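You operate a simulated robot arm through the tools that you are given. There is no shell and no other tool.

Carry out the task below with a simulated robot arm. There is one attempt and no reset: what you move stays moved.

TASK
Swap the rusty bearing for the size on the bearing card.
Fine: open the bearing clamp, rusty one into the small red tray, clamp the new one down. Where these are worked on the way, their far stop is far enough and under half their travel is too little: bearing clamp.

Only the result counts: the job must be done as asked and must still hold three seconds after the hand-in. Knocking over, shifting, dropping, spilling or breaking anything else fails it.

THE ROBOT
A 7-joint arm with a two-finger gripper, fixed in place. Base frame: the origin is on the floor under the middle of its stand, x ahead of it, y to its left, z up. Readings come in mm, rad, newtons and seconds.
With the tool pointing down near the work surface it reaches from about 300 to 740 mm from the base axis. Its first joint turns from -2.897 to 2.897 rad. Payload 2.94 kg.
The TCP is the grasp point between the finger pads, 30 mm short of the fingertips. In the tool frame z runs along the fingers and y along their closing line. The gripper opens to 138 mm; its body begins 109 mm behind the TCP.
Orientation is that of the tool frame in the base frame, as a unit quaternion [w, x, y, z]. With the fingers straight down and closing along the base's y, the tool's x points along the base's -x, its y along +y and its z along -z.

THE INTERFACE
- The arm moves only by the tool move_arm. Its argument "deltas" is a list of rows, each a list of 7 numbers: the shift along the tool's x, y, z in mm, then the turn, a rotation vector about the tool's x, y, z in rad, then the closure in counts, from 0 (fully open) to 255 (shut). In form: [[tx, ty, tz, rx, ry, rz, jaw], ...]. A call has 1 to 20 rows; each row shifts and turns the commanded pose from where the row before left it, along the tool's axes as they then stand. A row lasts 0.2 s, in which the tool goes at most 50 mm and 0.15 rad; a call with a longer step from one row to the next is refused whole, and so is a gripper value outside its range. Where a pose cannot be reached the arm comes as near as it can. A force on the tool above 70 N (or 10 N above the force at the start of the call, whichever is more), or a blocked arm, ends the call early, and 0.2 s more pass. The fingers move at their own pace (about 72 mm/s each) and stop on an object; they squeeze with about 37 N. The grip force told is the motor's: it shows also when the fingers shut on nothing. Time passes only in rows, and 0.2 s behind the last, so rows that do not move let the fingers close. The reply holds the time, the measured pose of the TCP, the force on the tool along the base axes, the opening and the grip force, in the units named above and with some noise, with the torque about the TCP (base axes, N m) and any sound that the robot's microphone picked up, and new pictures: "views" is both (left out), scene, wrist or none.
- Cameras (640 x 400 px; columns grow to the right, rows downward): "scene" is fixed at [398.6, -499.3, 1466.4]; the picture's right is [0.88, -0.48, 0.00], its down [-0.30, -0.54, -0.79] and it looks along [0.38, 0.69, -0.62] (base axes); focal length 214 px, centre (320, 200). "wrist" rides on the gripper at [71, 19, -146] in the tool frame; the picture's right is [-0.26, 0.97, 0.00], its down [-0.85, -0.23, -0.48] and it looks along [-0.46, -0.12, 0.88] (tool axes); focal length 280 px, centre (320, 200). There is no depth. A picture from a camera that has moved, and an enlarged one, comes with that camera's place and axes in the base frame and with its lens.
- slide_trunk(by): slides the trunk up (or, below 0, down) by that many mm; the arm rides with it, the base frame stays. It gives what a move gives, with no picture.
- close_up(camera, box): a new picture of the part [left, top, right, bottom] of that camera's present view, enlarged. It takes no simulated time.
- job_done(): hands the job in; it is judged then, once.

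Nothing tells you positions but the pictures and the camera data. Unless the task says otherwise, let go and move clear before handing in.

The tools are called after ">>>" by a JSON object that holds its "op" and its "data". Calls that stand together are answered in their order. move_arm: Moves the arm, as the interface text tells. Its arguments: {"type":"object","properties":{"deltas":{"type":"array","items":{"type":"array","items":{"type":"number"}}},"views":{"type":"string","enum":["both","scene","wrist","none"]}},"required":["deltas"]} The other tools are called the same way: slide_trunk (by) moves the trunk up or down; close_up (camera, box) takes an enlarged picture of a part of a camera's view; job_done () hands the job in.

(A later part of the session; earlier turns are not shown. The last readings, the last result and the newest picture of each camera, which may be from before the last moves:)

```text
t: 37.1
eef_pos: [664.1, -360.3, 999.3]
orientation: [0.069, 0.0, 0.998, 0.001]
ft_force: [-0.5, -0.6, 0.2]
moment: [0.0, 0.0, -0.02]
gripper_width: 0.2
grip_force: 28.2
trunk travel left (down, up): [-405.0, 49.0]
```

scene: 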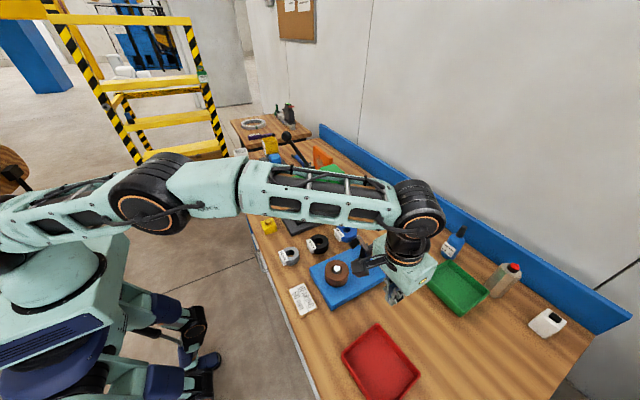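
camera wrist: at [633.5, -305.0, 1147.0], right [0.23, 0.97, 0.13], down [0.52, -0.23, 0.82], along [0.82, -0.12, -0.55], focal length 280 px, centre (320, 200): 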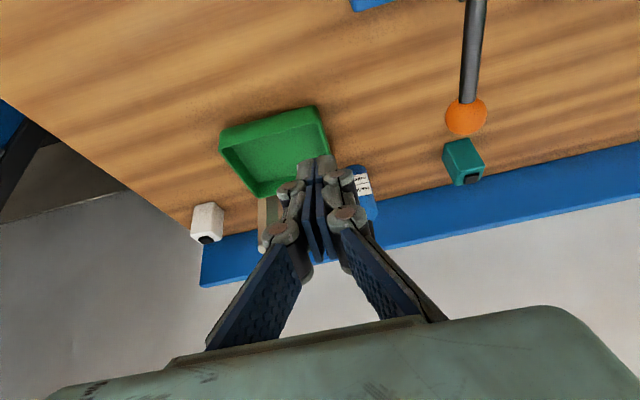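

The elbow is properly up again. I'll stay away from full extension from here. Moving inward and up now, then I'll look at the clamp.

>>> {"op": "move_arm", "data": {"deltas": [[39, 0, -5.5, 0, 0, 0, 255], [39, 0, -5.5, 0, 0, 0, 255], [6.5, 30, -26, 0, 0, 0, 255], [6.5, 30, -26, 0, 0, 0, 255], [6.5, 30, -26, 0, 0, 0, 200], [6.5, 30, -26, 0, 0, 0, 150], [6.5, 30, -26, 0, 0, 0, 100], [0, 0, 0, 0, -0.08, 0, 80], [0, 0, 0, 0, -0.08, 0, 60], [0, 0, 0, 0, 0, 0, 60]], "views": "both"}}

```text
t: 39.3
eef_pos: [535.8, -210.6, 1124.3]
orientation: [0.148, 0.0, 0.989, 0.0]
ft_force: [-0.2, -0.2, -0.1]
moment: [-0.02, 0.02, 0.02]
gripper_width: 105.7
grip_force: 0.0
trunk travel left (down, up): [-405.0, 49.0]
camera wrist: at [425.3, -190.5, 1242.6], right [0.25, 0.97, 0.08], down [0.67, -0.23, 0.7], along [0.7, -0.12, -0.71], focal length 280 px, centre (320, 200)
```

scene: 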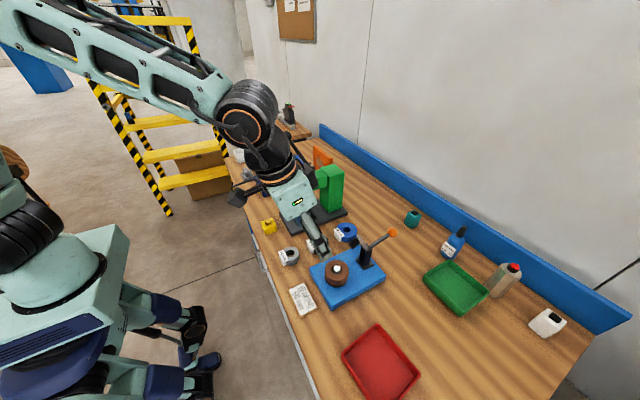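
wrist: 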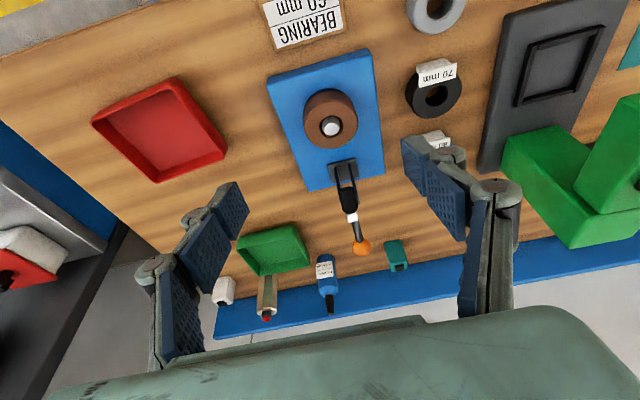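

The arm is healthy again and everything is undisturbed. I'll take closer looks at the clamp and bearing before picking.

>>> {"op": "close_up", "data": {"camera": "wrist", "box": [250, 40, 410, 270]}}

>>> {"op": "close_up", "data": {"camera": "scene", "box": [300, 215, 420, 315]}}

```text
1.74 times, centred on (330, 155) of wrist
camera zoom: at [425.3, -190.5, 1242.6], right [0.25, 0.97, 0.08], down [0.67, -0.23, 0.7], along [0.7, -0.12, -0.71], focal length 488 px, centre (303, 278)
```

zoom: 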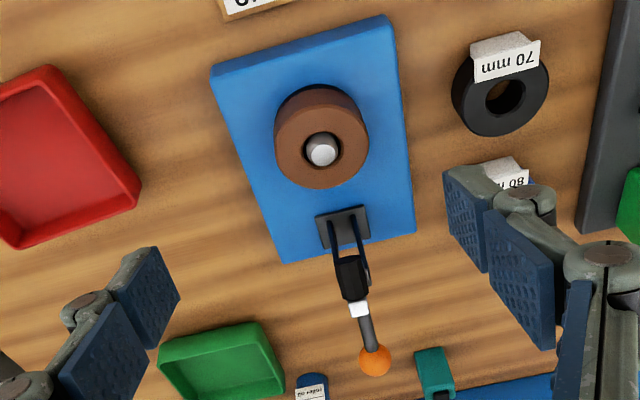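

```text
4.00 times, centred on (360, 265) of scene
camera zoom: at [398.6, -499.3, 1466.4], right [0.88, -0.48, 0.0], down [-0.3, -0.54, -0.79], along [0.38, 0.69, -0.62], focal length 858 px, centre (160, -60)
```

zoom: 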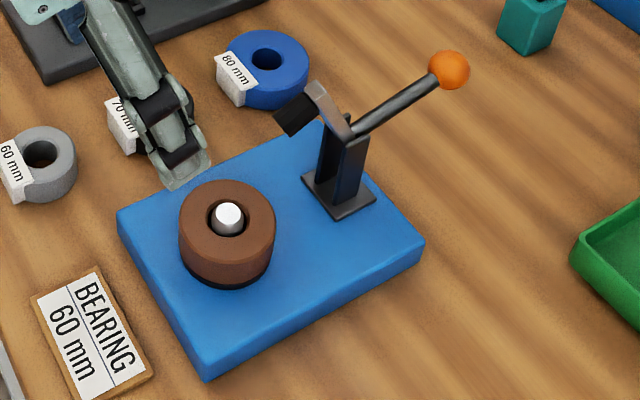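

The lever is holding in the open position, about 60° from clamped. To confirm it's at its far stop, I'll push the raised clamp arm gently toward +x with closed fingers, which is well within reach.

>>> {"op": "move_arm", "data": {"deltas": [[0, 0, 0, 0, 0, 0, 255], [0, 0, 0, 0, 0, 0, 255], [-10.3, 4, 39.4, 0, 0, 0, 255], [-10.3, 4, 39.4, 0, 0, 0, 255], [-10.2, 4, 39.4, 0, 0, 0, 255], [-9.6, 0, 3, 0, 0, 0, 255], [-9.6, 0, 3, 0, 0, 0, 255], [0, 0, 0, 0, 0, 0, 255]], "views": "both"}}

```text
t: 41.1
eef_pos: [618.6, -198.3, 1019.8]
orientation: [0.148, 0.0, 0.989, 0.001]
ft_force: [-0.3, -0.9, 0.5]
moment: [-0.01, -0.03, -0.01]
gripper_width: 0.0
grip_force: 28.6
trunk travel left (down, up): [-405.0, 49.0]
camera wrist: at [509.4, -178.5, 1137.9], right [0.25, 0.97, 0.08], down [0.67, -0.23, 0.7], along [0.7, -0.12, -0.71], focal length 280 px, centre (320, 200)
```

scene: 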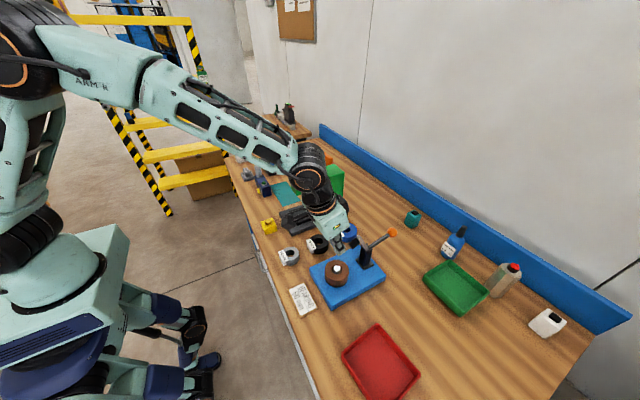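
wrist: 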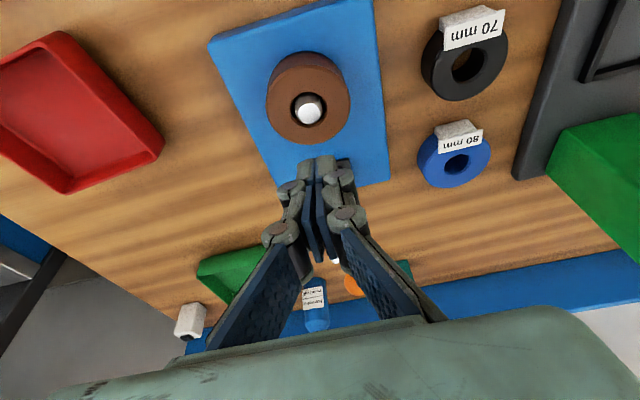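

>>> {"op": "move_arm", "data": {"deltas": [[-4.8, 0, 1.5, 0, 0, 0, 255], [-4.8, 0, 1.5, 0, 0, 0, 255], [-4.8, 0, 1.5, 0, 0, 0, 255], [-4.8, 0, 1.5, 0, 0, 0, 255]], "views": "none"}}

>>> {"op": "close_up", "data": {"camera": "scene", "box": [300, 195, 420, 315]}}

```text
t: 42.1
eef_pos: [638.4, -198.3, 1019.9]
orientation: [0.147, -0.001, 0.989, 0.001]
ft_force: [-4.2, 0.1, 0.0]
moment: [-0.01, 0.05, -0.02]
gripper_width: 5.8
grip_force: 28.7
trunk travel left (down, up): [-405.0, 49.0]
```

```text
3.33 times, centred on (360, 255) of scene
camera zoom: at [398.6, -499.3, 1466.4], right [0.88, -0.48, 0.0], down [-0.3, -0.54, -0.79], along [0.38, 0.69, -0.62], focal length 715 px, centre (187, 17)
```

zoom: 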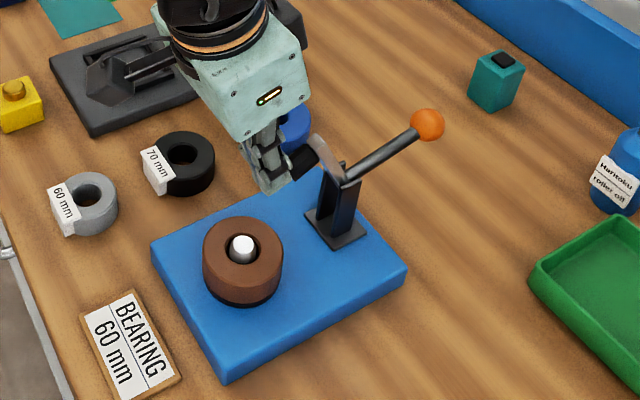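

I've made contact at about 4 N. I'll push a few more millimetres to see whether the lever moves or is at its stop.

>>> {"op": "move_arm", "data": {"deltas": [[-2.9, 0, 0.9, 0, 0, 0, 255], [-2.9, 0, 0.9, 0, 0, 0, 255], [0, 0, 0, 0, 0, 0, 255]], "views": "none"}}

>>> {"op": "close_up", "data": {"camera": "scene", "box": [300, 195, 420, 315]}}

```text
t: 42.9
eef_pos: [638.5, -199.1, 1020.1]
orientation: [0.145, 0.001, 0.989, 0.002]
ft_force: [-32.6, 0.5, 0.0]
moment: [-0.25, 0.44, -0.04]
gripper_width: 5.7
grip_force: 28.5
trunk travel left (down, up): [-405.0, 49.0]
```

```text
3.33 times, centred on (360, 255) of scene
camera zoom: at [398.6, -499.3, 1466.4], right [0.88, -0.48, 0.0], down [-0.3, -0.54, -0.79], along [0.38, 0.69, -0.62], focal length 715 px, centre (187, 17)
```

zoom: 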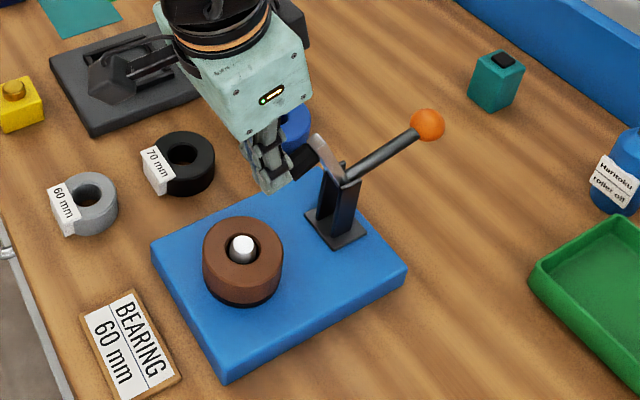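

The force rose to 33 N with no movement, so the clamp is at its open stop. I'll back off, open the fingers and line up above the rusty bearing.

>>> {"op": "move_arm", "data": {"deltas": [[14.3, 0, -4.4, 0, 0, 0, 255], [14.3, 0, -4.4, 0, 0, 0, 255], [0, 0, 0, 0, 0, 0, 60], [0, 0, 0, 0, 0, 0, 60], [0, 0, 0, 0, 0, 0, 60], [0, 0, 0, 0, 0, 0, 60]], "views": "wrist"}}

```text
t: 44.3
eef_pos: [614.5, -198.2, 1020.3]
orientation: [0.148, 0.001, 0.989, 0.001]
ft_force: [0.0, -0.1, 0.3]
moment: [-0.01, -0.01, 0.0]
gripper_width: 105.4
grip_force: 0.0
trunk travel left (down, up): [-405.0, 49.0]
camera wrist: at [505.4, -178.6, 1138.2], right [0.25, 0.97, 0.08], down [0.67, -0.23, 0.7], along [0.7, -0.12, -0.71], focal length 280 px, centre (320, 200)
```

wrist: 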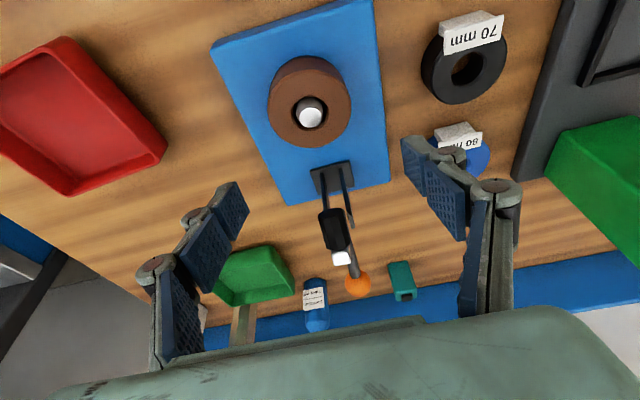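

Lined up with the bearing. I'll descend vertically in two stages.

>>> {"op": "move_arm", "data": {"deltas": [[7.6, 0, 27.7, 0, 0, 0, 60], [7.6, 0, 27.7, 0, 0, 0, 60], [7.6, 0, 27.7, 0, 0, 0, 60], [0, 0, 0, 0, 0, 0, 60]], "views": "both"}}

```text
t: 45.3
eef_pos: [619.9, -196.5, 933.9]
orientation: [0.149, -0.001, 0.989, 0.001]
ft_force: [0.6, 0.7, -0.3]
moment: [0.01, 0.02, 0.0]
gripper_width: 105.6
grip_force: 0.1
trunk travel left (down, up): [-405.0, 49.0]
camera wrist: at [509.1, -177.8, 1051.6], right [0.25, 0.97, 0.08], down [0.67, -0.23, 0.7], along [0.7, -0.12, -0.71], focal length 280 px, centre (320, 200)
```

scene: 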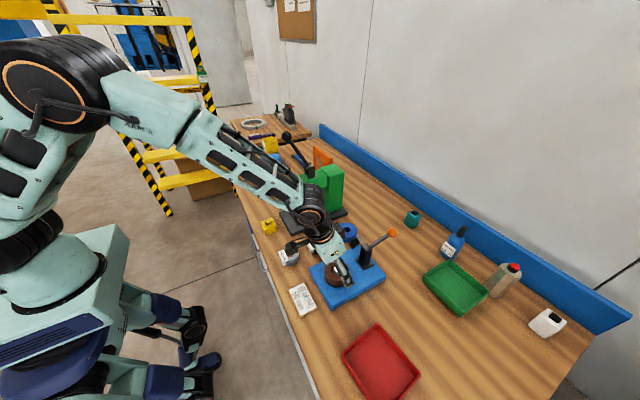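
wrist: 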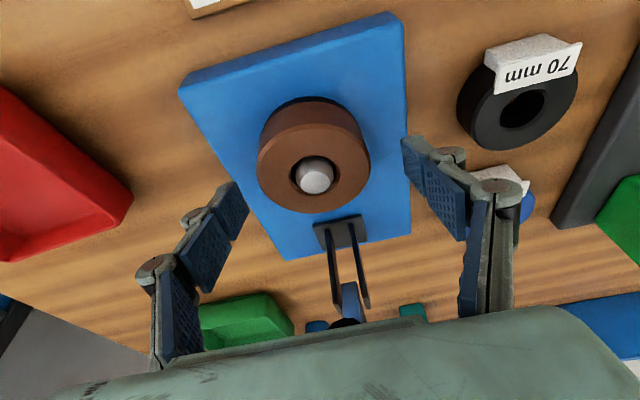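

>>> {"op": "move_arm", "data": {"deltas": [[4.5, -1, 13.7, 0, 0, 0, 60], [4.5, 0, 13.6, 0, 0, 0, 60], [0, 0, 0, 0, 0, 0, 60]], "views": "both"}}

>>> {"op": "close_up", "data": {"camera": "scene", "box": [280, 200, 400, 320]}}

```text
t: 46.1
eef_pos: [617.5, -198.5, 905.7]
orientation: [0.148, -0.001, 0.989, 0.001]
ft_force: [0.0, 0.0, 0.0]
moment: [-0.01, 0.01, 0.0]
gripper_width: 105.5
grip_force: 0.0
trunk travel left (down, up): [-405.0, 49.0]
camera wrist: at [508.0, -179.4, 1023.0], right [0.25, 0.97, 0.08], down [0.67, -0.23, 0.7], along [0.7, -0.12, -0.71], focal length 280 px, centre (320, 200)
```

scene: 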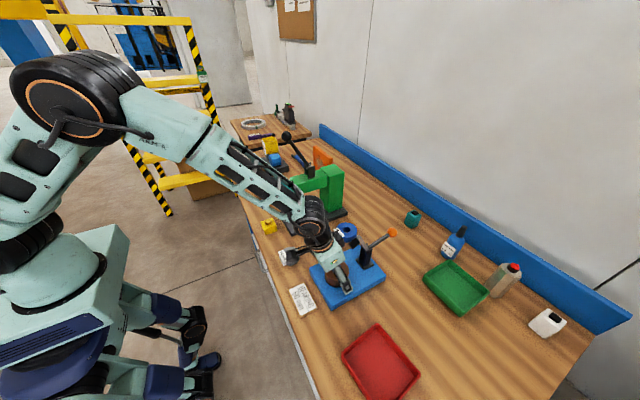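
wrist: 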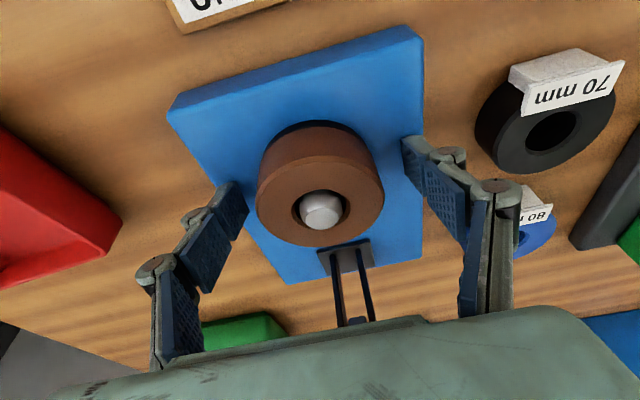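

```text
3.33 times, centred on (340, 260) of scene
camera zoom: at [398.6, -499.3, 1466.4], right [0.88, -0.48, 0.0], down [-0.3, -0.54, -0.79], along [0.38, 0.69, -0.62], focal length 715 px, centre (253, 0)
```

zoom: 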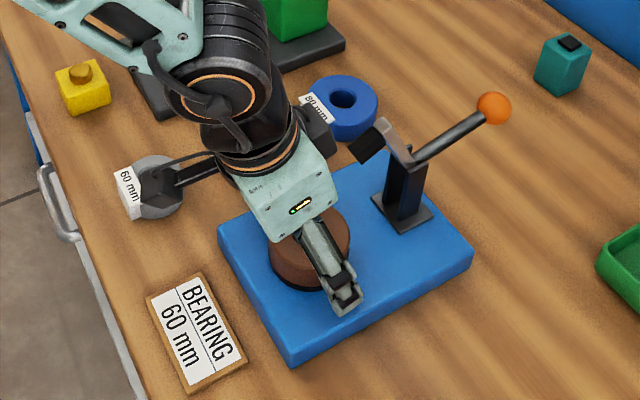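

Fingers straddle the rusty bearing at the right height. Closing now.

>>> {"op": "move_arm", "data": {"deltas": [[0, 0, 0, 0, 0, 0, 255], [0, 0, 0, 0, 0, 0, 255], [0, 0, 0, 0, 0, 0, 255], [0, 0, 0, 0, 0, 0, 255]], "views": "wrist"}}

```text
t: 47.1
eef_pos: [618.3, -199.1, 910.0]
orientation: [0.154, 0.001, 0.988, -0.002]
ft_force: [1.9, -3.9, 35.1]
moment: [0.78, -0.06, -0.57]
gripper_width: 69.3
grip_force: 45.1
trunk travel left (down, up): [-405.0, 49.0]
camera wrist: at [507.3, -179.7, 1027.3], right [0.25, 0.96, 0.08], down [0.66, -0.23, 0.71], along [0.7, -0.13, -0.7], focal length 280 px, centre (320, 200)
```

wrist: 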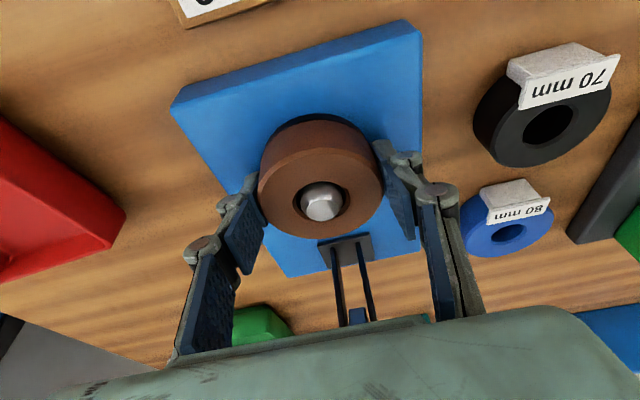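

It's gripped at 69 mm; the fingertips just touch the base plate. I'll lift straight up 50 mm, which clears the pin and stays below the raised plunger.

>>> {"op": "move_arm", "data": {"deltas": [[-1.5, 0, -4.8, 0, 0, 0, 255], [-3.0, 0, -9.5, 0, 0, 0, 255], [-3.7, 0, -12, 0, 0, 0, 255], [-3.7, 0, -12, 0, 0, 0, 255], [-3.0, 0, -9.6, 0, 0, 0, 255], [0, 0, 0, 0, 0, 0, 255]], "views": "both"}}

>>> {"op": "close_up", "data": {"camera": "scene", "box": [280, 200, 400, 320]}}

```text
t: 47.9
eef_pos: [619.7, -199.5, 911.1]
orientation: [0.139, -0.002, 0.99, 0.003]
ft_force: [30.7, -8.5, -49.2]
moment: [-0.58, -2.03, -0.1]
gripper_width: 69.1
grip_force: 45.5
trunk travel left (down, up): [-405.0, 49.0]
stopped in row 3: the force on the tool passed its limit at 81 N (the readings are from after the stop); the commanded pose is now the measured one
camera wrist: at [511.2, -181.0, 1031.1], right [0.25, 0.97, 0.08], down [0.69, -0.23, 0.69], along [0.68, -0.12, -0.72], focal length 280 px, centre (320, 200)
```

scene: 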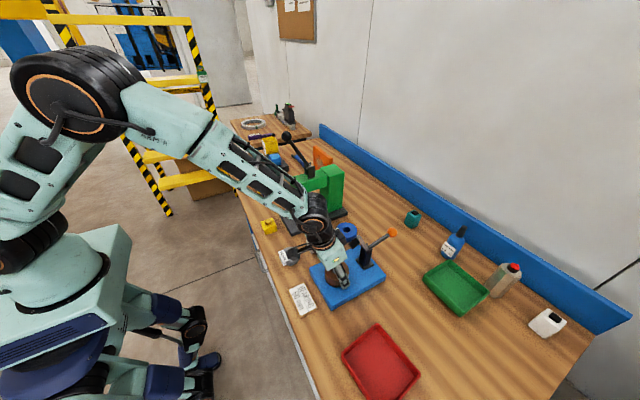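
wrist: 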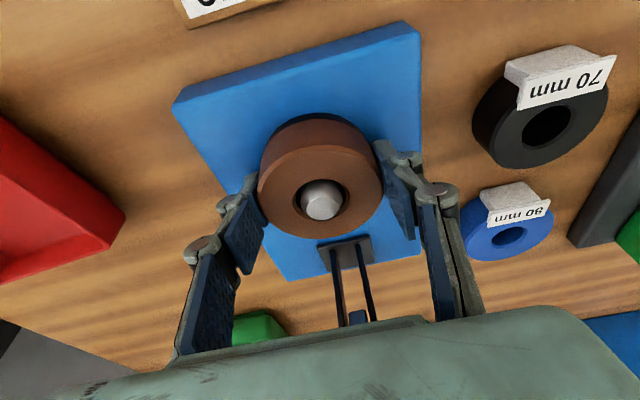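

```text
3.33 times, centred on (340, 260) of scene
camera zoom: at [398.6, -499.3, 1466.4], right [0.88, -0.48, 0.0], down [-0.3, -0.54, -0.79], along [0.38, 0.69, -0.62], focal length 715 px, centre (253, 0)
```

zoom: 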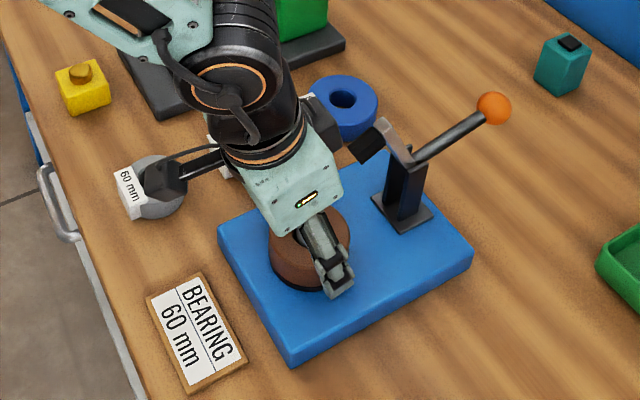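

The lift was blocked at 81 N. The fingertips were low enough to clamp the fixed seat under the bearing as well. I'll open, raise about 13 mm and regrip only the upper part of the ring.

>>> {"op": "move_arm", "data": {"deltas": [[0, 0, 0, 0, 0, 0, 60], [0, 0, 0, 0, 0, 0, 60], [0, 0, 0, 0, -0.02, 0, 60], [-1, 1, -6, 0, 0, 0, 60], [-1, 0, -6, 0, 0, 0, 60], [0, 0, 0, 0, 0, 0, 60]], "views": "wrist"}}

>>> {"op": "close_up", "data": {"camera": "wrist", "box": [200, 60, 460, 320]}}

>>> {"op": "close_up", "data": {"camera": "scene", "box": [300, 240, 380, 310]}}

```text
t: 49.3
eef_pos: [609.5, -197.2, 932.0]
orientation: [0.15, -0.001, 0.989, 0.002]
ft_force: [1.0, 0.0, -0.1]
moment: [-0.03, 0.01, 0.01]
gripper_width: 105.3
grip_force: 0.0
trunk travel left (down, up): [-405.0, 49.0]
camera wrist: at [500.3, -178.0, 1048.9], right [0.25, 0.97, 0.08], down [0.67, -0.23, 0.71], along [0.7, -0.12, -0.7], focal length 280 px, centre (320, 200)
```

wrist: 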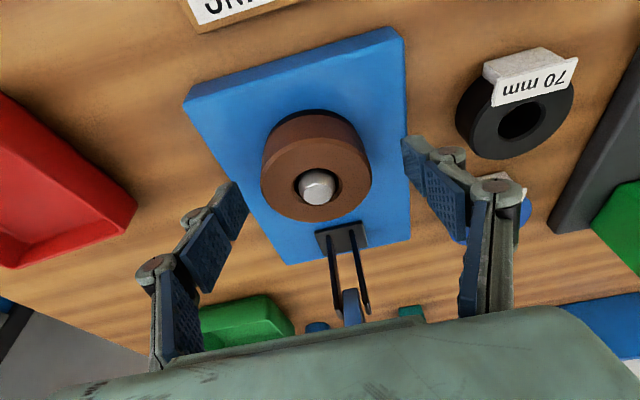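

```text
1.54 times, centred on (330, 190) of wrist
camera zoom: at [500.3, -178.0, 1048.9], right [0.25, 0.97, 0.08], down [0.67, -0.23, 0.71], along [0.7, -0.12, -0.7], focal length 431 px, centre (305, 215)
```

zoom: 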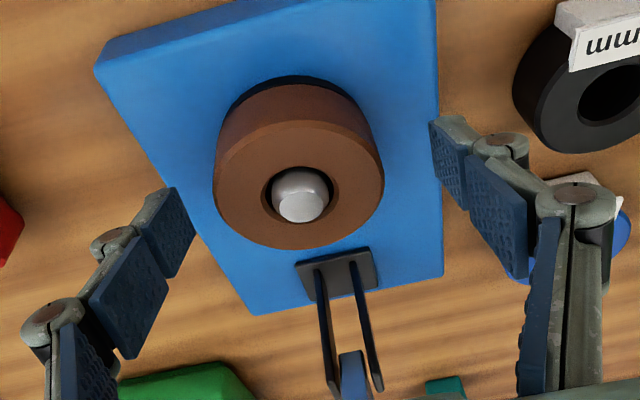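

```text
5.71 times, centred on (340, 275) of scene
camera zoom: at [398.6, -499.3, 1466.4], right [0.88, -0.48, 0.0], down [-0.3, -0.54, -0.79], along [0.38, 0.69, -0.62], focal length 1226 px, centre (206, -229)
```

zoom: 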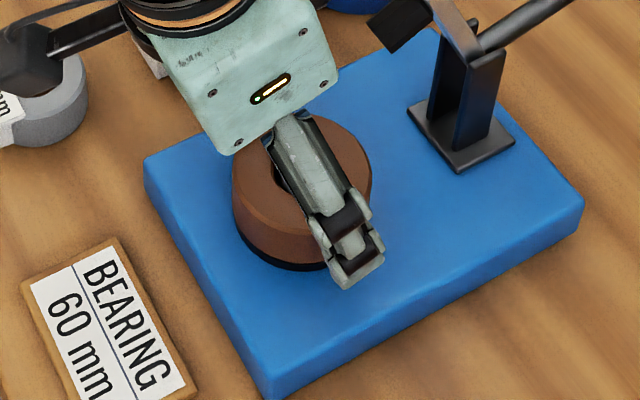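

The ring sits on a fixed black seat (about z 871–881) and the bearing spans roughly 881–907. I'll regrip with the TCP at z≈925 so the fingertips stay above the seat.

>>> {"op": "move_arm", "data": {"deltas": [[-1.3, -1.3, 7.7, 0, 0, 0, 60], [0, 0, 0, 0, 0, 0, 255], [0, 0, 0, 0, 0, 0, 255], [0, 0, 0, 0, 0, 0, 255], [0, 0, 0, 0, 0, 0, 255]], "views": "wrist"}}

```text
t: 50.5
eef_pos: [614.0, -198.3, 924.9]
orientation: [0.153, -0.001, 0.988, 0.001]
ft_force: [-0.1, -1.4, 2.0]
moment: [-0.1, 0.1, 0.06]
gripper_width: 61.8
grip_force: 37.1
trunk travel left (down, up): [-405.0, 49.0]
camera wrist: at [503.8, -179.4, 1042.4], right [0.25, 0.97, 0.08], down [0.67, -0.23, 0.71], along [0.7, -0.12, -0.7], focal length 280 px, centre (320, 200)
```

wrist: 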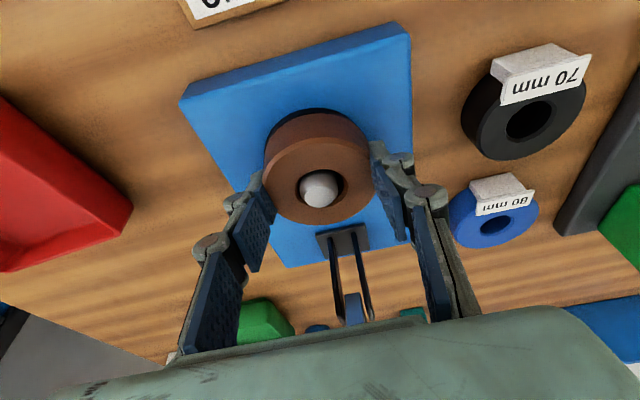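

The grip force is clean this time (no push-back from the plate). I'll lift slowly and watch the force.

>>> {"op": "move_arm", "data": {"deltas": [[-1.5, 0, -4.8, 0, 0, 0, 255], [-1.5, 0, -4.8, 0, 0, 0, 255], [-1.5, 0, -4.8, 0, 0, 0, 255], [0, 0, 0, 0, 0, 0, 255]], "views": "wrist"}}

>>> {"op": "close_up", "data": {"camera": "scene", "box": [300, 230, 380, 300]}}

```text
t: 51.5
eef_pos: [614.6, -198.0, 939.8]
orientation: [0.151, -0.002, 0.989, 0.002]
ft_force: [0.9, 0.1, -1.7]
moment: [0.02, -0.01, 0.02]
gripper_width: 61.9
grip_force: 37.1
trunk travel left (down, up): [-405.0, 49.0]
camera wrist: at [504.0, -179.1, 1056.9], right [0.25, 0.97, 0.08], down [0.67, -0.23, 0.71], along [0.7, -0.12, -0.7], focal length 280 px, centre (320, 200)
```

wrist: 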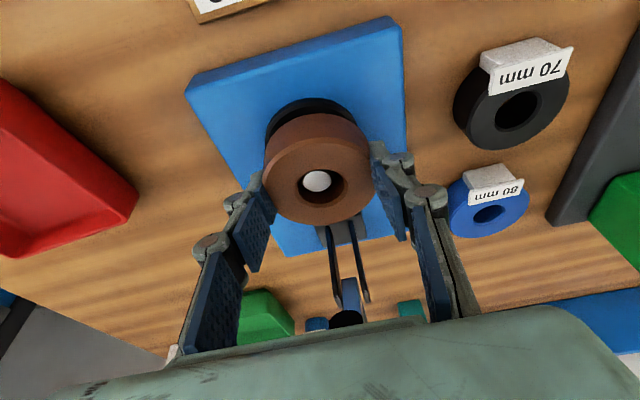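

```text
5.71 times, centred on (340, 265) of scene
camera zoom: at [398.6, -499.3, 1466.4], right [0.88, -0.48, 0.0], down [-0.3, -0.54, -0.79], along [0.38, 0.69, -0.62], focal length 1226 px, centre (206, -171)
```

zoom: 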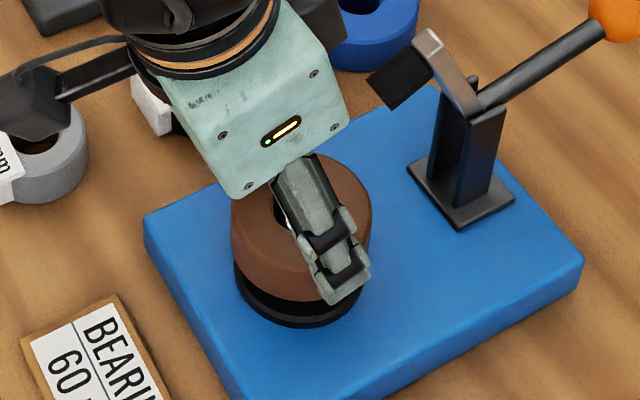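

The bearing is lifting free and the seat ring stays behind. I'll raise it clear of the pin, then carry it over toward the red tray.

>>> {"op": "move_arm", "data": {"deltas": [[-3.5, 0, -11.5, 0, 0, 0, 255], [-3.5, 0, -11.5, 0, 0, 0, 255], [-3.5, 0, -11.5, 0, 0, 0, 255], [14.3, 0, -4.4, 0, 0, 0, 255], [14.3, -10, -4.4, 0, 0, 0, 255], [0, -30, 0, 0, 0, 0, 255], [0, -30, 0, 0, 0, 0, 255], [0, -30, 0, 0, 0, 0, 255], [0, 0, 0, 0, 0, 0, 255]], "views": "both"}}

```text
t: 53.5
eef_pos: [585.7, -299.0, 975.2]
orientation: [0.151, -0.002, 0.989, 0.002]
ft_force: [-0.7, 0.2, -2.3]
moment: [0.02, -0.01, -0.02]
gripper_width: 61.5
grip_force: 36.9
trunk travel left (down, up): [-405.0, 49.0]
camera wrist: at [475.1, -279.7, 1092.7], right [0.25, 0.97, 0.08], down [0.67, -0.23, 0.71], along [0.7, -0.12, -0.7], focal length 280 px, centre (320, 200)
```

scene: 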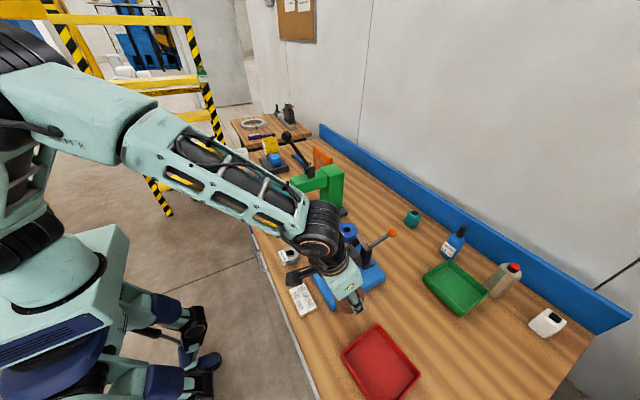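
wrist: 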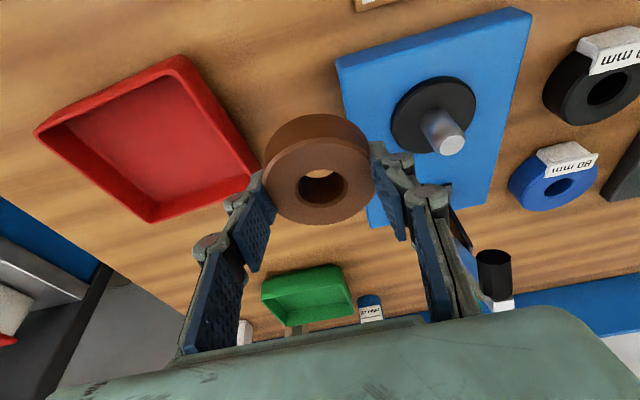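

Bearing is held firmly and the bare pin is visible. Tray centre is about (588,-437) with its rim near z≈885. I'll move over it and descend.

>>> {"op": "move_arm", "data": {"deltas": [[1.5, -34.5, -0.5, 0, 0, 0, 255], [1.5, -34.5, -0.5, 0, 0, 0, 255], [1.5, -34.5, -0.5, 0, 0, 0, 255], [1.5, -34.5, -0.5, 0, 0, 0, 255], [5.9, 0, 19.1, 0, 0, 0, 255], [5.9, 0, 19.1, 0, 0, 0, 255], [0, 0, 0, 0, 0, 0, 255]], "views": "both"}}

```text
t: 55.1
eef_pos: [579.2, -438.5, 934.9]
orientation: [0.151, -0.002, 0.988, 0.001]
ft_force: [0.1, 0.4, -3.4]
moment: [-0.03, -0.01, 0.04]
gripper_width: 61.6
grip_force: 37.3
trunk travel left (down, up): [-405.0, 49.0]
camera wrist: at [468.8, -417.5, 1052.5], right [0.25, 0.97, 0.08], down [0.67, -0.23, 0.71], along [0.7, -0.12, -0.7], focal length 280 px, centre (320, 200)
```

scene: 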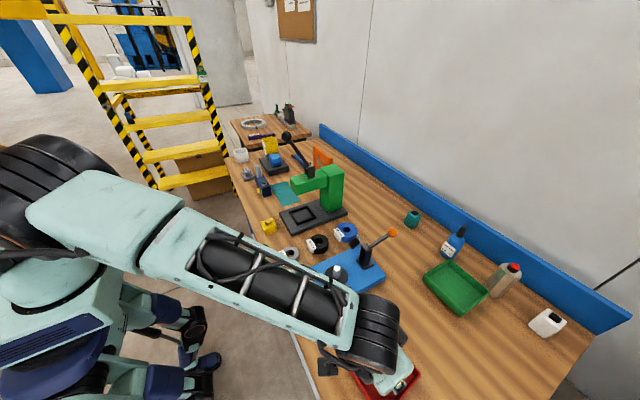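
wrist: 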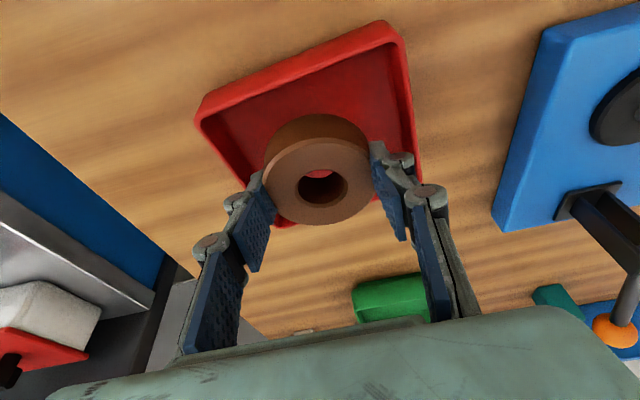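

The bearing is over the tray. I'll lower it to just above the tray floor.

>>> {"op": "move_arm", "data": {"deltas": [[3.6, 0, 11.5, 0, 0, 0, 255], [3.6, 0, 11.5, 0, 0, 0, 255], [0, 0, 0, 0, 0, 0, 255]], "views": "both"}}

>>> {"op": "close_up", "data": {"camera": "scene", "box": [310, 300, 440, 400]}}

```text
t: 55.9
eef_pos: [579.9, -436.9, 910.9]
orientation: [0.151, -0.001, 0.988, 0.002]
ft_force: [-0.1, -1.0, -2.6]
moment: [0.04, 0.0, 0.05]
gripper_width: 62.0
grip_force: 37.3
trunk travel left (down, up): [-405.0, 49.0]
camera wrist: at [469.0, -417.8, 1028.6], right [0.25, 0.97, 0.08], down [0.67, -0.23, 0.71], along [0.7, -0.12, -0.7], focal length 280 px, centre (320, 200)
```

scene: 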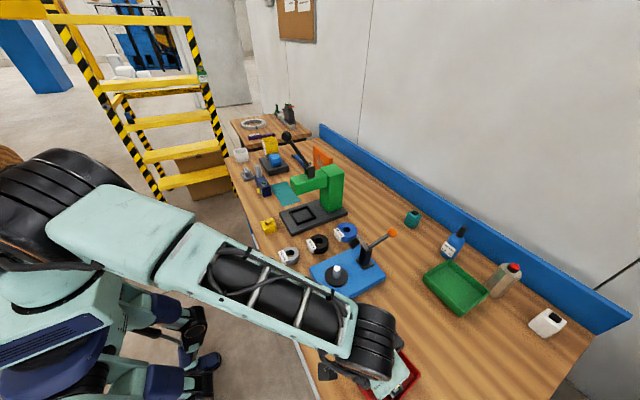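
wrist: 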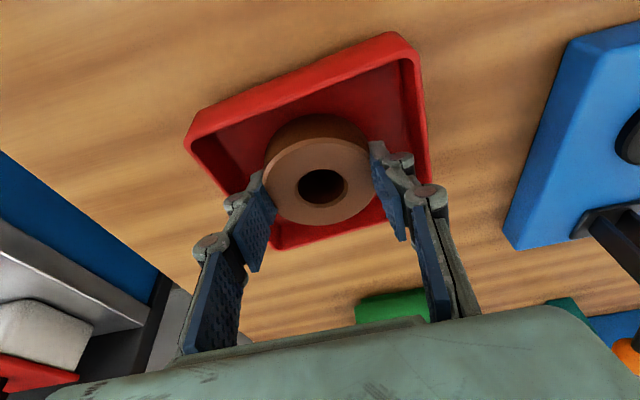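

```text
4.00 times, centred on (375, 350) of scene
camera zoom: at [398.6, -499.3, 1466.4], right [0.88, -0.48, 0.0], down [-0.3, -0.54, -0.79], along [0.38, 0.69, -0.62], focal length 858 px, centre (100, -400)
```

zoom: 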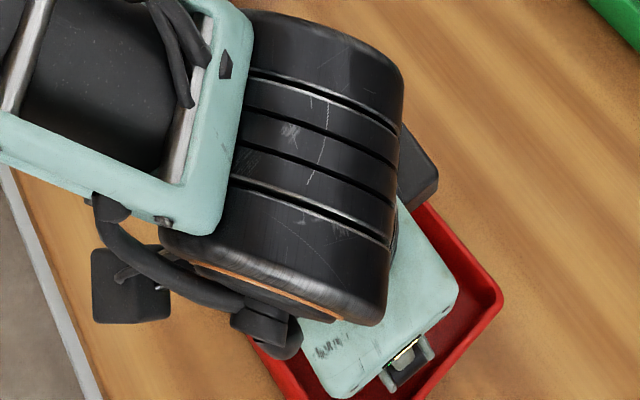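

>>> {"op": "move_arm", "data": {"deltas": [[0.9, 0, 2.9, 0, 0, 0, 255], [0.9, 0, 2.9, 0, 0, 0, 255], [0.9, 0, 2.9, 0, 0, 0, 255], [0, 0, 0, 0, 0, 0, 255]], "views": "wrist"}}

```text
t: 56.9
eef_pos: [579.9, -436.4, 904.3]
orientation: [0.154, -0.002, 0.988, 0.001]
ft_force: [-1.1, 1.6, 8.9]
moment: [0.15, 0.3, 0.03]
gripper_width: 61.4
grip_force: 36.8
trunk travel left (down, up): [-405.0, 49.0]
camera wrist: at [468.4, -417.1, 1021.2], right [0.25, 0.97, 0.08], down [0.67, -0.23, 0.71], along [0.7, -0.12, -0.7], focal length 280 px, centre (320, 200)
```

wrist: 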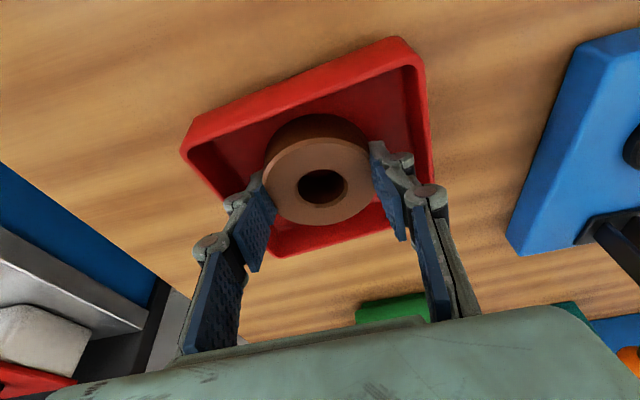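

The bearing is touching the tray floor (about 9 N). I'll open the fingers just enough to release it and then rise.

>>> {"op": "move_arm", "data": {"deltas": [[0, 0, 0, 0, 0, 0, 118], [0, 0, 0, 0, 0, 0, 118], [0, 0, 0, 0, 0, 0, 118]], "views": "wrist"}}

```text
t: 57.7
eef_pos: [578.6, -435.7, 901.2]
orientation: [0.151, -0.001, 0.988, 0.002]
ft_force: [-0.6, 0.0, -0.4]
moment: [-0.02, -0.01, 0.01]
gripper_width: 74.0
grip_force: 0.1
trunk travel left (down, up): [-405.0, 49.0]
camera wrist: at [468.6, -417.3, 1019.4], right [0.25, 0.97, 0.08], down [0.67, -0.23, 0.71], along [0.7, -0.12, -0.7], focal length 280 px, centre (320, 200)
```

wrist: 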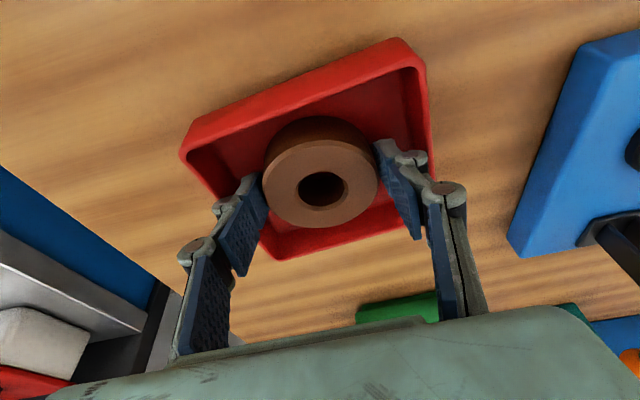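

Released. Rising straight up slowly.

>>> {"op": "move_arm", "data": {"deltas": [[0, 0.5, 0, 0, 0, 0, 110], [-1.5, 0, -4.8, 0, 0, 0, 108], [-3, 0, -9.5, 0, 0, 0, 108], [-4.4, 0, -14.3, 0, 0, 0, 100], [-8.9, 0, -28.6, 0, 0, 0, 60], [0, 0, 0, 0, 0, 0, 60]], "views": "both"}}

```text
t: 59.1
eef_pos: [578.5, -434.2, 961.7]
orientation: [0.152, -0.001, 0.988, 0.002]
ft_force: [-0.1, -0.8, -0.1]
moment: [-0.02, 0.02, -0.02]
gripper_width: 105.7
grip_force: 0.1
trunk travel left (down, up): [-405.0, 49.0]
camera wrist: at [468.0, -416.5, 1079.3], right [0.25, 0.97, 0.08], down [0.67, -0.23, 0.71], along [0.7, -0.12, -0.7], focal length 280 px, centre (320, 200)
```

scene: 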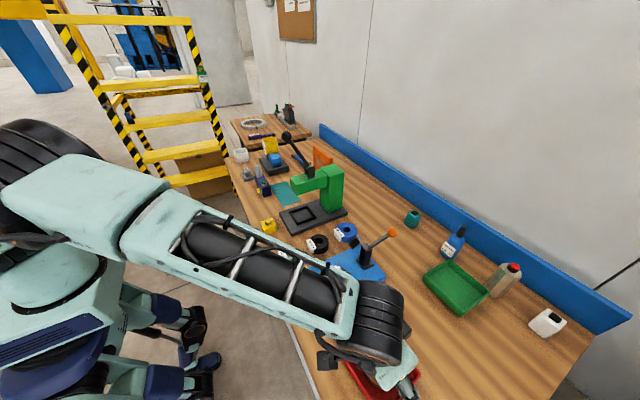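
wrist: 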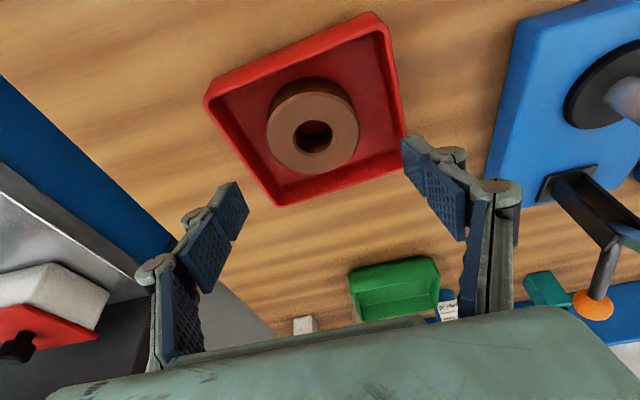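

The rusty bearing lies flat in the red tray. Next I'll travel to the silver 60 mm bearing at about (531,-47), keeping the same tool tilt.

>>> {"op": "move_arm", "data": {"deltas": [[5, 38, -5, 0, 0, 0, 60], [5, 39, -5, 0, 0, 0, 60], [5, 39, -5, 0, 0, 0, 60], [5, 39, -3, 0, 0, 0, 60], [5, 39, -2, 0, 0, 0, 60], [5, 39, -2, 0, 0, 0, 60], [5, 39, -2, 0, 0, 0, 60], [5, 39, -2, 0, 0, 0, 60], [5, 38, -2, 0, 0, 0, 60], [5, 38, -2, 0, 0, 0, 60], [0, 0, 0, 0, 0, 0, 60]], "views": "both"}}

>>> {"op": "close_up", "data": {"camera": "wrist", "box": [230, 60, 430, 260]}}

>>> {"op": "close_up", "data": {"camera": "scene", "box": [250, 210, 350, 300]}}

```text
t: 61.5
eef_pos: [521.1, -48.8, 977.4]
orientation: [0.151, -0.001, 0.988, 0.002]
ft_force: [0.2, 0.2, 0.2]
moment: [-0.01, 0.0, -0.01]
gripper_width: 105.6
grip_force: 0.0
trunk travel left (down, up): [-405.0, 49.0]
camera wrist: at [410.4, -29.9, 1094.2], right [0.25, 0.97, 0.08], down [0.67, -0.23, 0.71], along [0.7, -0.12, -0.7], focal length 280 px, centre (320, 200)
```

scene: 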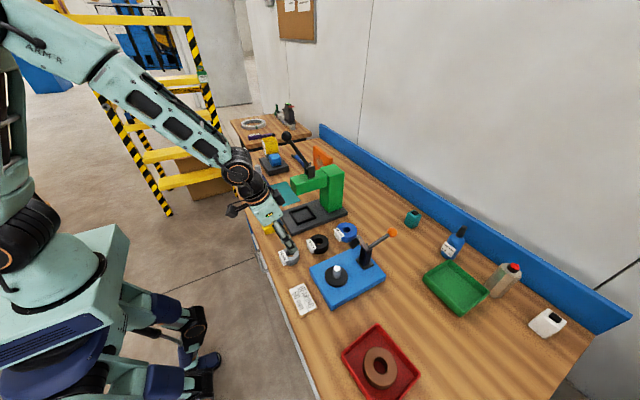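
wrist: 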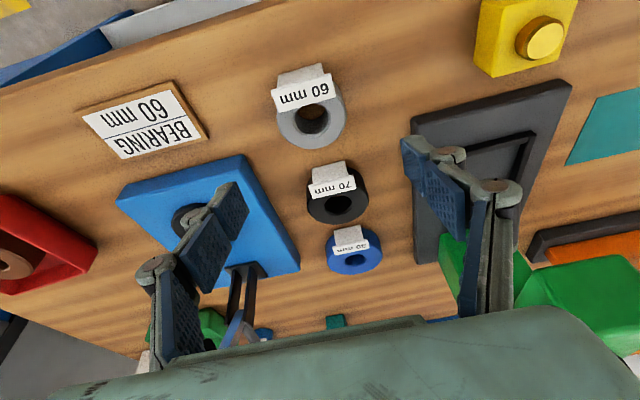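

```text
2.00 times, centred on (330, 160) of wrist
camera zoom: at [410.4, -29.9, 1094.2], right [0.25, 0.97, 0.08], down [0.67, -0.23, 0.71], along [0.7, -0.12, -0.7], focal length 561 px, centre (300, 280)
```

zoom: 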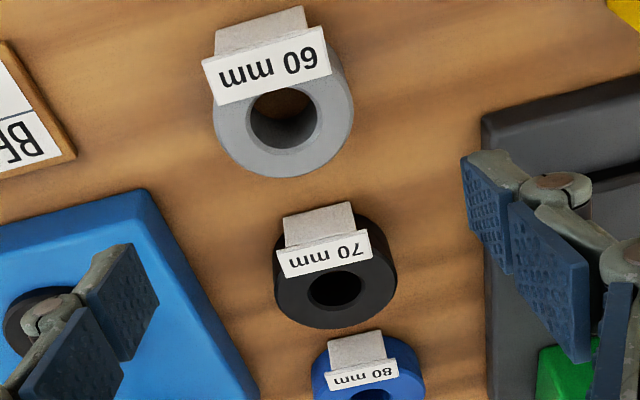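

```text
4.44 times, centred on (300, 255) of scene
camera zoom: at [398.6, -499.3, 1466.4], right [0.88, -0.48, 0.0], down [-0.3, -0.54, -0.79], along [0.38, 0.69, -0.62], focal length 953 px, centre (409, -44)
```

zoom: 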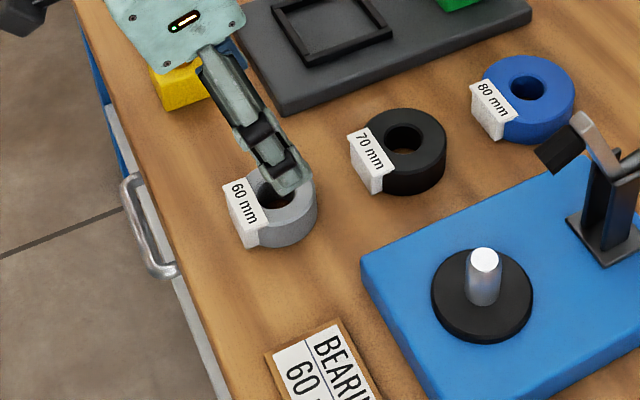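

The silver 60 mm bearing is directly below with its label tag on the -x side, clear of where the fingers will close. Descending in stages.

>>> {"op": "move_arm", "data": {"deltas": [[5.2, 0.8, 18, 0, 0, 0, 60], [5.2, 0, 18, 0, 0, 0, 60], [5.2, 0, 18, 0, 0, 0, 60], [0, 0, 0, 0, 0, 0, 60]], "views": "wrist"}}

>>> {"op": "close_up", "data": {"camera": "wrist", "box": [200, 60, 460, 260]}}

>>> {"op": "close_up", "data": {"camera": "scene", "box": [250, 210, 350, 300]}}

```text
t: 62.5
eef_pos: [522.0, -48.5, 920.5]
orientation: [0.151, -0.001, 0.988, 0.001]
ft_force: [0.1, -0.9, -0.3]
moment: [0.02, 0.0, 0.0]
gripper_width: 105.6
grip_force: 0.1
trunk travel left (down, up): [-405.0, 49.0]
camera wrist: at [411.2, -29.1, 1037.7], right [0.25, 0.97, 0.08], down [0.67, -0.23, 0.71], along [0.7, -0.12, -0.7], focal length 280 px, centre (320, 200)
```

wrist: 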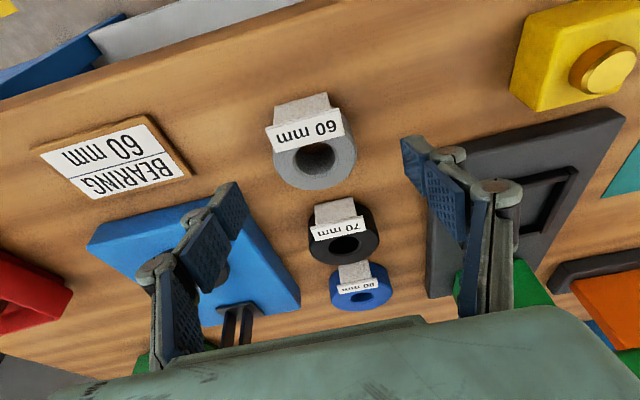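

```text
2.00 times, centred on (330, 160) of wrist
camera zoom: at [411.2, -29.1, 1037.7], right [0.25, 0.97, 0.08], down [0.67, -0.23, 0.71], along [0.7, -0.12, -0.7], focal length 561 px, centre (300, 280)
```

zoom: 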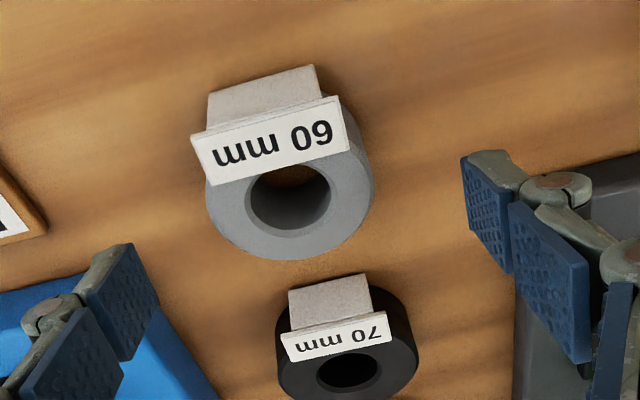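

```text
4.44 times, centred on (300, 255) of scene
camera zoom: at [398.6, -499.3, 1466.4], right [0.88, -0.48, 0.0], down [-0.3, -0.54, -0.79], along [0.38, 0.69, -0.62], focal length 953 px, centre (409, -44)
```

zoom: 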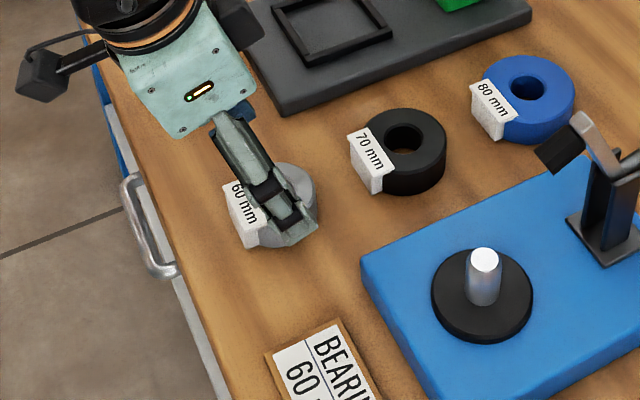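

I've refined the silver bearing to about (530.5,-50.3) with its top near z≈876. I'll correct, descend to grasp height and close.

>>> {"op": "move_arm", "data": {"deltas": [[4, -1.8, 11, 0, 0, 0, 60], [4, 0, 11, 0, 0, 0, 60], [0, 0, 0, 0, 0, 0, 60]], "views": "wrist"}}

```text
t: 63.3
eef_pos: [521.8, -50.6, 896.3]
orientation: [0.152, -0.002, 0.988, 0.002]
ft_force: [0.5, -0.9, -0.3]
moment: [0.02, 0.0, 0.01]
gripper_width: 105.6
grip_force: 0.1
trunk travel left (down, up): [-405.0, 49.0]
camera wrist: at [410.6, -31.3, 1014.1], right [0.25, 0.97, 0.08], down [0.67, -0.23, 0.71], along [0.7, -0.12, -0.7], focal length 280 px, centre (320, 200)
```

wrist: 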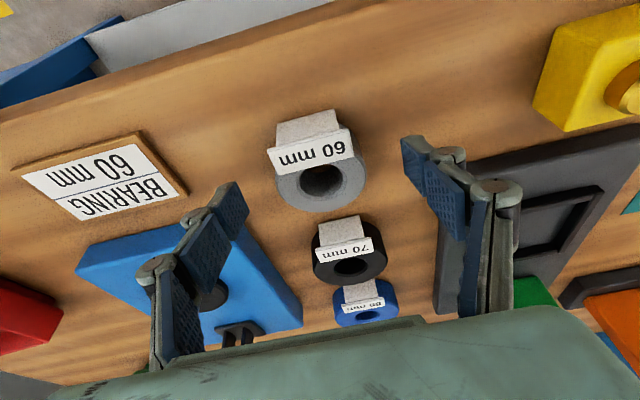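

Centred. Closing on the silver bearing.

>>> {"op": "move_arm", "data": {"deltas": [[0, 0, 0, 0, 0, 0, 255], [0, 0, 0, 0, 0, 0, 255], [0, 0, 0, 0, 0, 0, 255], [0, 0, 0, 0, 0, 0, 255], [0, 0, 0, 0, 0, 0, 255]], "views": "wrist"}}

>>> {"op": "close_up", "data": {"camera": "wrist", "box": [200, 60, 460, 260]}}

>>> {"op": "close_up", "data": {"camera": "scene", "box": [250, 210, 350, 300]}}

```text
t: 64.5
eef_pos: [520.5, -49.4, 897.1]
orientation: [0.151, -0.003, 0.988, 0.003]
ft_force: [-0.4, 0.5, 1.7]
moment: [-0.02, -0.01, 0.01]
gripper_width: 50.9
grip_force: 36.9
trunk travel left (down, up): [-405.0, 49.0]
camera wrist: at [410.5, -31.2, 1014.2], right [0.25, 0.97, 0.08], down [0.67, -0.23, 0.71], along [0.7, -0.12, -0.7], focal length 280 px, centre (320, 200)
```

wrist: 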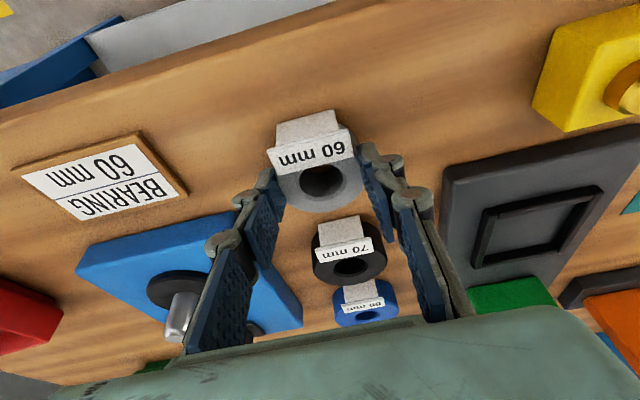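

```text
2.00 times, centred on (330, 160) of wrist
camera zoom: at [410.5, -31.2, 1014.2], right [0.25, 0.97, 0.08], down [0.67, -0.23, 0.71], along [0.7, -0.12, -0.7], focal length 561 px, centre (300, 280)
```

zoom: 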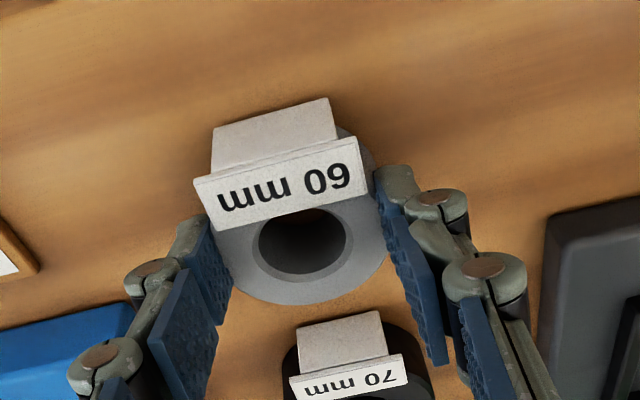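

```text
4.44 times, centred on (300, 255) of scene
camera zoom: at [398.6, -499.3, 1466.4], right [0.88, -0.48, 0.0], down [-0.3, -0.54, -0.79], along [0.38, 0.69, -0.62], focal length 953 px, centre (409, -44)
```

zoom: 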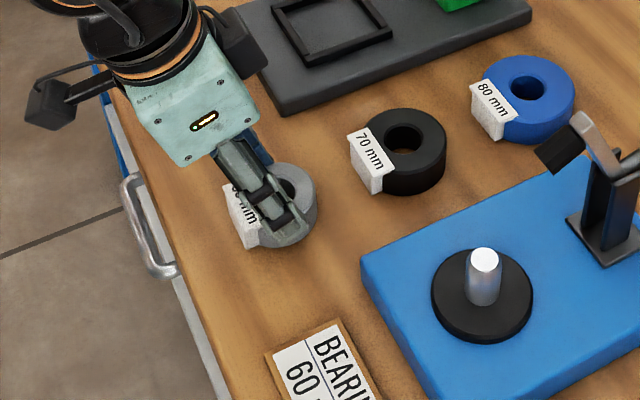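

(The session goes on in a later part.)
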